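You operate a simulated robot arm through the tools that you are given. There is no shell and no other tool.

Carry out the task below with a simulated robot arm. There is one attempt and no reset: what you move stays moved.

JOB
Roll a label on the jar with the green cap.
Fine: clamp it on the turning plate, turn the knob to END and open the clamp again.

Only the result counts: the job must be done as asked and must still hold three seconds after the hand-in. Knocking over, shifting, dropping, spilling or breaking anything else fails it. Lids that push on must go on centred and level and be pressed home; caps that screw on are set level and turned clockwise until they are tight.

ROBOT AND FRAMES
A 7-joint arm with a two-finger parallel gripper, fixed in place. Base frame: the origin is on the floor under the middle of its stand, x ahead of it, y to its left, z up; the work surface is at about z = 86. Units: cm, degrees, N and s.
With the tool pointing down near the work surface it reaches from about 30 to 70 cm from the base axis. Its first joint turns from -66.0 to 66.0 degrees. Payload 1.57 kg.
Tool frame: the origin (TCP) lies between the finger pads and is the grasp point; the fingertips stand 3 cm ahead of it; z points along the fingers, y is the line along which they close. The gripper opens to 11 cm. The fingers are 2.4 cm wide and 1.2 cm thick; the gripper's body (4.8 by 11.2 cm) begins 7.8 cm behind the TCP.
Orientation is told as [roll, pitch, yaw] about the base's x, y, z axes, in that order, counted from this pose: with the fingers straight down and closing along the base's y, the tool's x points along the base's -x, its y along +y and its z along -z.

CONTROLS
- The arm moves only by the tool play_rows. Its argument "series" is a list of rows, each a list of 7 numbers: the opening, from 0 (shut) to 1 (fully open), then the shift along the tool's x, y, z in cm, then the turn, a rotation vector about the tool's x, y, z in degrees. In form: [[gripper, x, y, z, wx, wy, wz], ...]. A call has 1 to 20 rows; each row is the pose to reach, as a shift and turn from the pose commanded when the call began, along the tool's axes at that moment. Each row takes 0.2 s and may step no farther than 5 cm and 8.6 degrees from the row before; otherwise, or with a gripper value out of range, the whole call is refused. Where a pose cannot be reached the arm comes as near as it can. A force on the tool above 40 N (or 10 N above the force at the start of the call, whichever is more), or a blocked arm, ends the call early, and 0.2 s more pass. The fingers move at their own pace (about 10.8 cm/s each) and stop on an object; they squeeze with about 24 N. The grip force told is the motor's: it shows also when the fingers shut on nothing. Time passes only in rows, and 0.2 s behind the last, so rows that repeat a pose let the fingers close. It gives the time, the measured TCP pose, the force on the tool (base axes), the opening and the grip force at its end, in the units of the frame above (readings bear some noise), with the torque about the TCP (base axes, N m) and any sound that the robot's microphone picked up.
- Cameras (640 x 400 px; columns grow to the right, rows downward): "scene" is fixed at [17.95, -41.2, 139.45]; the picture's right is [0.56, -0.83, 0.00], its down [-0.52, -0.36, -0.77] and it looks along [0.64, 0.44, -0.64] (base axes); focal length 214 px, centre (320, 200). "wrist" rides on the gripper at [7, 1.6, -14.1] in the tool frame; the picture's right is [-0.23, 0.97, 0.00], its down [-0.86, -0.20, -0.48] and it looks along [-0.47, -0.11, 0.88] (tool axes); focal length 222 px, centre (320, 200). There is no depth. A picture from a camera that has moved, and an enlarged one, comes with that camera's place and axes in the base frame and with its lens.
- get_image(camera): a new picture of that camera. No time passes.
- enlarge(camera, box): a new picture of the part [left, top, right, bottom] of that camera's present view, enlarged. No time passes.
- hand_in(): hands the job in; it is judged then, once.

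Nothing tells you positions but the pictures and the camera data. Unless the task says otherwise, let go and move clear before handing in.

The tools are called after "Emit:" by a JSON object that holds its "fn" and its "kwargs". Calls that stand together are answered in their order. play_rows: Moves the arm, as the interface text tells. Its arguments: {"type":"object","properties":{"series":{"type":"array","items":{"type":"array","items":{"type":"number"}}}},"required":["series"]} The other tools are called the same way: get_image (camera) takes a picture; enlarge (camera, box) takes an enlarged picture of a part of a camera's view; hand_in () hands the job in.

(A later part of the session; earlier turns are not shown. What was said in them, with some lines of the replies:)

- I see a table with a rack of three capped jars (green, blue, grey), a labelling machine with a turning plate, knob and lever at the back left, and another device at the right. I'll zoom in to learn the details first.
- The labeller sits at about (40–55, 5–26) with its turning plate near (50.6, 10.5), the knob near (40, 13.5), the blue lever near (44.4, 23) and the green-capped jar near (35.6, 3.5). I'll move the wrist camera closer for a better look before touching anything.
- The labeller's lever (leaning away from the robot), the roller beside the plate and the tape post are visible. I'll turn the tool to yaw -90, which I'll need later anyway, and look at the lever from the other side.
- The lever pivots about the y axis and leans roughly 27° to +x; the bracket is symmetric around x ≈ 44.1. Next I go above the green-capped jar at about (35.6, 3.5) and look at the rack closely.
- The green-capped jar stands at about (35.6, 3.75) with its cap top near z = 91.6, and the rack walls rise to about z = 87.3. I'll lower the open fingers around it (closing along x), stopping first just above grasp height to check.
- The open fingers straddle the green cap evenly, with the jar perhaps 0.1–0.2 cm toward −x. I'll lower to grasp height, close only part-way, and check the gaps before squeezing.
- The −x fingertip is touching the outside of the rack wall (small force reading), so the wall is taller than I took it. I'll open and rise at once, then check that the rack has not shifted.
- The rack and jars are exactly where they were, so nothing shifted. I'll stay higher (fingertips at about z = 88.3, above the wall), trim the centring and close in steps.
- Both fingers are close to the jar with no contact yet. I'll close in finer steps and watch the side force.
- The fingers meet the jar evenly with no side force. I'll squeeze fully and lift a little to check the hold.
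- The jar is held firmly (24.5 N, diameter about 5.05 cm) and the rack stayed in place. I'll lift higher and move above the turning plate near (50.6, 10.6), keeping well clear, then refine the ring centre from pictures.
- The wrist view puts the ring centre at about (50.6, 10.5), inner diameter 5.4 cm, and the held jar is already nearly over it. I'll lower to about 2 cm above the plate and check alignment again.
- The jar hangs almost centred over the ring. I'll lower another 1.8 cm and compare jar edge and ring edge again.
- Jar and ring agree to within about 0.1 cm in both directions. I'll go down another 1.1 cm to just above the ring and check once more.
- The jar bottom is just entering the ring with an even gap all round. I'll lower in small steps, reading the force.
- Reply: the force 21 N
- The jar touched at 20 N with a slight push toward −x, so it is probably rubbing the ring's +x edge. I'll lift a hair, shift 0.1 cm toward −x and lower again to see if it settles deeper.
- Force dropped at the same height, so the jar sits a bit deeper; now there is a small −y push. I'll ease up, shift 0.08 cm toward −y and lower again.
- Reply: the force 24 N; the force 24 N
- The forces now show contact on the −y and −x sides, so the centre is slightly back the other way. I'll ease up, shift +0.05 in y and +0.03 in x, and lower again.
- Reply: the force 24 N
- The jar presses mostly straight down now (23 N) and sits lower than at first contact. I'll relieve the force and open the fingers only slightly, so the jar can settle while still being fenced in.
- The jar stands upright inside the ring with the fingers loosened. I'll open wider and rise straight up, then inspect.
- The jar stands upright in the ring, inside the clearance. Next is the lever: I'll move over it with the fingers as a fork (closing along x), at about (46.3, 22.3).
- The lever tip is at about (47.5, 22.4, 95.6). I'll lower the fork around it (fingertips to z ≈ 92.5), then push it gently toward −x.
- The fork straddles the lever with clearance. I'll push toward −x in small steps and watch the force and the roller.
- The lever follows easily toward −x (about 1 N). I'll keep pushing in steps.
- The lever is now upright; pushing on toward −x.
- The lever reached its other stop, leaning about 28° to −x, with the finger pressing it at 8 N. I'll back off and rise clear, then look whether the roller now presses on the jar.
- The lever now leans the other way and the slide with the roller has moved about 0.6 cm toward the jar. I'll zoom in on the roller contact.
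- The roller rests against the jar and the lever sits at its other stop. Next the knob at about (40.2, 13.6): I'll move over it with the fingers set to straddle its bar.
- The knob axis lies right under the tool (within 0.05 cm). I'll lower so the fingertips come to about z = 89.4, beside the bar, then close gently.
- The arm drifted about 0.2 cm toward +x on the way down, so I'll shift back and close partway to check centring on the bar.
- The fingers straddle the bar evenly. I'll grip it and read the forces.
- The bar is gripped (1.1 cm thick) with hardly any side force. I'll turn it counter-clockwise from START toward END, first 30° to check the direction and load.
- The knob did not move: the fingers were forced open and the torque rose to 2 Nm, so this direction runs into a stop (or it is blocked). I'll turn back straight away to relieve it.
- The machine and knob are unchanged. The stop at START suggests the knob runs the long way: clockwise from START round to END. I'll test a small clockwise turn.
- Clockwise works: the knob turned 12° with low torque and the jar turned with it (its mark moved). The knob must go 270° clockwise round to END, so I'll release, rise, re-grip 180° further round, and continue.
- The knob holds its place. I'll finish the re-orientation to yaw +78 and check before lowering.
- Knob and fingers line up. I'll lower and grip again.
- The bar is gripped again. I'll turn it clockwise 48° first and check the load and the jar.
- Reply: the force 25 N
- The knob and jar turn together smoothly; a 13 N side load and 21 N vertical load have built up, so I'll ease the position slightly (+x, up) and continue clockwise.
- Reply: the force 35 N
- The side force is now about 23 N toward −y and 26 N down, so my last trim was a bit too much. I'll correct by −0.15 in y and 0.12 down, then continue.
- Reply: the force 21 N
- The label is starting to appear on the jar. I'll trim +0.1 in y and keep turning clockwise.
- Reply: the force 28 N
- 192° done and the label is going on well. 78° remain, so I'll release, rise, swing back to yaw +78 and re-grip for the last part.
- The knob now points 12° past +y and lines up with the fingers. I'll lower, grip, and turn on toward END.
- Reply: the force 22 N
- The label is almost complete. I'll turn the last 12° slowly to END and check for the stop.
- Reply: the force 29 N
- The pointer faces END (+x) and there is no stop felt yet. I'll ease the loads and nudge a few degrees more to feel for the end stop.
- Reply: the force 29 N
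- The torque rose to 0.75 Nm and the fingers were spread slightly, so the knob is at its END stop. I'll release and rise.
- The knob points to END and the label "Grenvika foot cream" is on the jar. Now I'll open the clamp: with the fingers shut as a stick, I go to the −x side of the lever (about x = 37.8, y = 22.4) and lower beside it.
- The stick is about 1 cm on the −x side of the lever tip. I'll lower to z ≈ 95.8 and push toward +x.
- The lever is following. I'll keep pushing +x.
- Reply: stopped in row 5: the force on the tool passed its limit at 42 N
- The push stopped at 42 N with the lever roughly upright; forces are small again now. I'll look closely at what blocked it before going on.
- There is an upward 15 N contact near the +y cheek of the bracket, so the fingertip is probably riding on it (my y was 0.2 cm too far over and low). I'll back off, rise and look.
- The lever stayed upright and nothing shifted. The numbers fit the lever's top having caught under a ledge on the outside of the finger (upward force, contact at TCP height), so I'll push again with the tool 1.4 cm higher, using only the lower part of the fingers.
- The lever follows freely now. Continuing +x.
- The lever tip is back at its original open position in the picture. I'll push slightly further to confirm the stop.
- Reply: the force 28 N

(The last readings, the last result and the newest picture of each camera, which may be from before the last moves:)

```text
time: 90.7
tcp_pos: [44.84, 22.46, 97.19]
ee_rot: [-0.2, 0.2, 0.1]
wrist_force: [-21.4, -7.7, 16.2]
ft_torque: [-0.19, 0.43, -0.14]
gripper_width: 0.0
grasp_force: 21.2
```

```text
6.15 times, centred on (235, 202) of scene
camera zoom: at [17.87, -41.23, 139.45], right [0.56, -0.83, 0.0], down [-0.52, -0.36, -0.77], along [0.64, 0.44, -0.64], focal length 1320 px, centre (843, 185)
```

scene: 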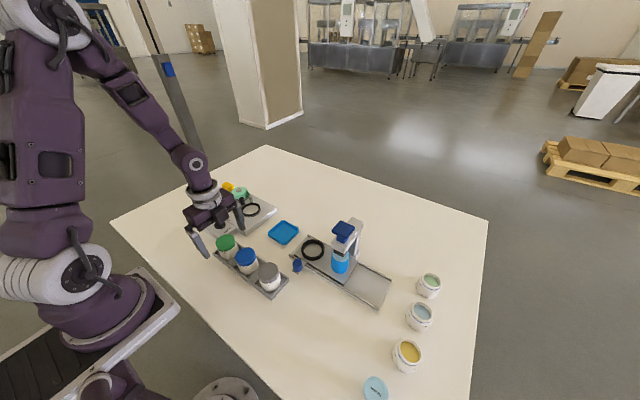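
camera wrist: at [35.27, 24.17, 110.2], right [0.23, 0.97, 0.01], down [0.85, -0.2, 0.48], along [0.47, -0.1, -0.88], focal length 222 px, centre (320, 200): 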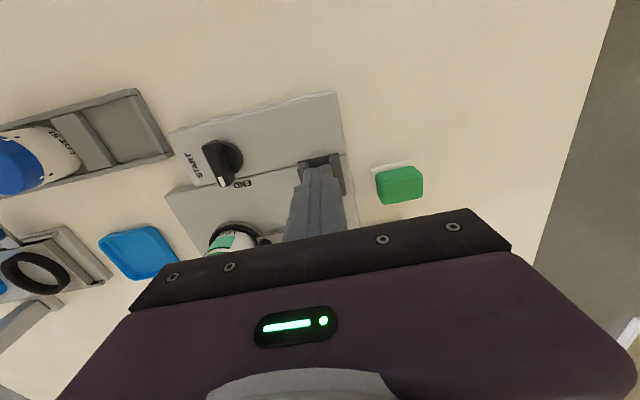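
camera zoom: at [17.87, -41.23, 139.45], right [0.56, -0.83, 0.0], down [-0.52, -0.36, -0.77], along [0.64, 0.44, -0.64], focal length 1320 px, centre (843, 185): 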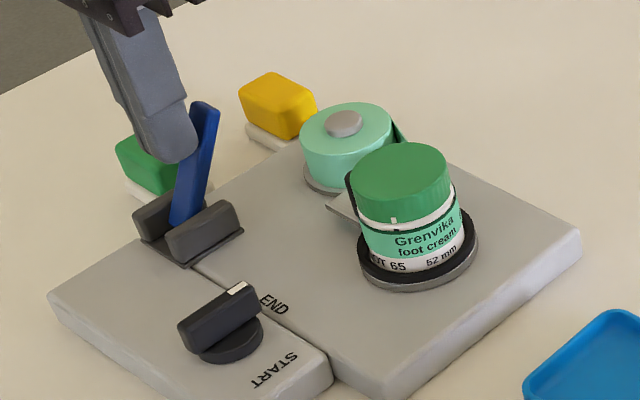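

The lever is firmly at its open stop. I'll back off, rise and move clear, then check the whole scene.

Emit:
{"fn": "play_rows", "kwargs": {"series": [[0, 0.4, 0, 0, 0, 0, 0], [0, 1.0, 0, -0.5, 0, 0, 0], [0, 2.5, 0, -2, 0, 0, 0], [0.1, 4, 0, -5, 0, 0, 0], [0.3, 5, -1, -9, 0, 0, 0], [0.5, 5, -3, -12, 0, 0, 0], [0.8, 5, -5, -15, 0, 0, 0], [1, 5, -7, -18, 0, 0, 0], [1, 5, -7, -18, 0, 0, 0]]}}

Emit:
{"fn": "get_image", "kwargs": {"camera": "scene"}}

Emit:
{"fn": "get_image", "kwargs": {"camera": "wrist"}}

Emit:
{"fn": "enlarge", "kwargs": {"camera": "scene", "box": [190, 175, 280, 235]}}

Emit:
{"fn": "enlarge", "kwargs": {"camera": "scene", "box": [235, 190, 265, 220]}}

```text
time: 92.7
tcp_pos: [40.27, 15.46, 115.42]
ee_rot: [0.1, 0.1, 0.1]
wrist_force: [0.1, 0.2, -0.5]
ft_torque: [0.01, -0.04, -0.01]
gripper_width: 11.01
grasp_force: 0.1
```

```text
taken
```

scene: 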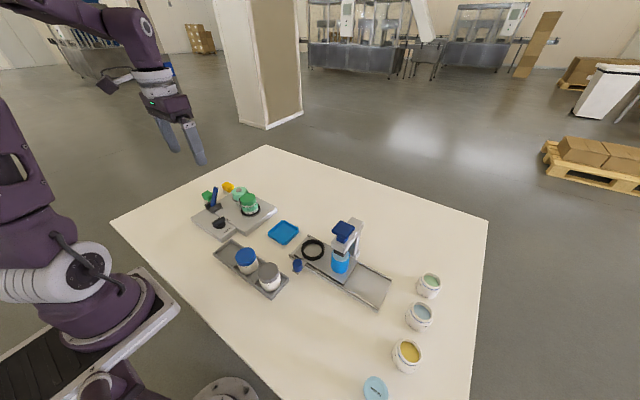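

```text
taken
camera wrist: at [33.32, 17.04, 129.57], right [0.23, 0.97, 0.0], down [0.86, -0.2, 0.48], along [0.46, -0.11, -0.88], focal length 222 px, centre (320, 200)
```

wrist: 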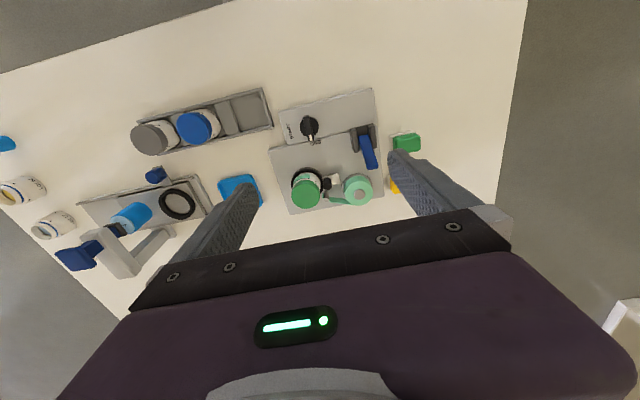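

```text
6.67 times, centred on (235, 205) of scene
camera zoom: at [17.95, -41.2, 139.45], right [0.56, -0.83, 0.0], down [-0.52, -0.36, -0.77], along [0.64, 0.44, -0.64], focal length 1430 px, centre (887, 167)
```

zoom: 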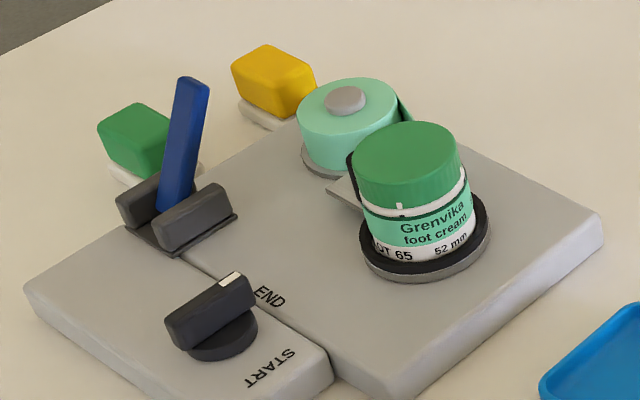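

```text
13.33 times, centred on (250, 205) of scene
camera zoom: at [17.95, -41.2, 139.45], right [0.56, -0.83, 0.0], down [-0.52, -0.36, -0.77], along [0.64, 0.44, -0.64], focal length 2860 px, centre (1253, 133)
```

zoom: 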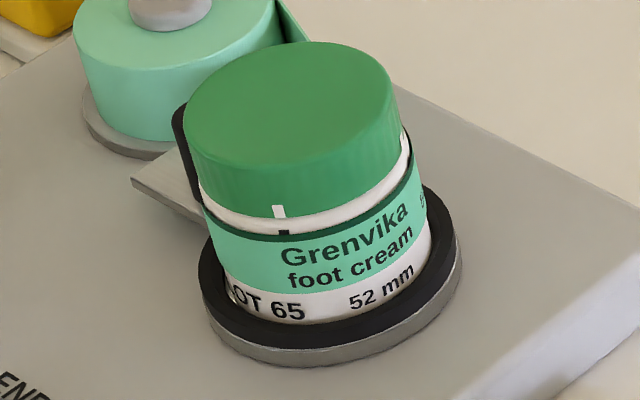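

The clamp lever is back at its open stop, the roller slide has retracted, and the knob points to END. The green-capped jar stands in the ring with its label on. The rack, the other jars and the tray look unmoved from the first picture, and the arm is clear, so I'm handing in.

Emit:
{"fn": "hand_in", "kwargs": {}}

```text
The job is handed in.
```

I rolled the label onto the green-capped jar and handed the job in; I haven't been told the verdict. In the last pictures the jar stands upright in the turning plate's ring with the "Grenvika foot cream" label on it. The knob points to END, the clamp lever is back at its open stop and the roller has pulled back.

- **Knob direction:** the knob only turns clockwise, about 270° from START round to END. My first try the other way ran into the stop at about 2 Nm. I backed off straight away and the knob and machine had not moved.
- **Rack contact:** while I was closing on the jar, one fingertip pressed the outside of the jar rack at about 9 N. The rack stayed exactly where it was.
- **Opening the clamp:** one push stopped at 42 N, most likely because the lever's top caught under a ledge on the finger. I raised the tool and the lever then moved freely to its open stop.

The rack, the other jars and the tray look unmoved from the first picture, and the arm is clear of everything.
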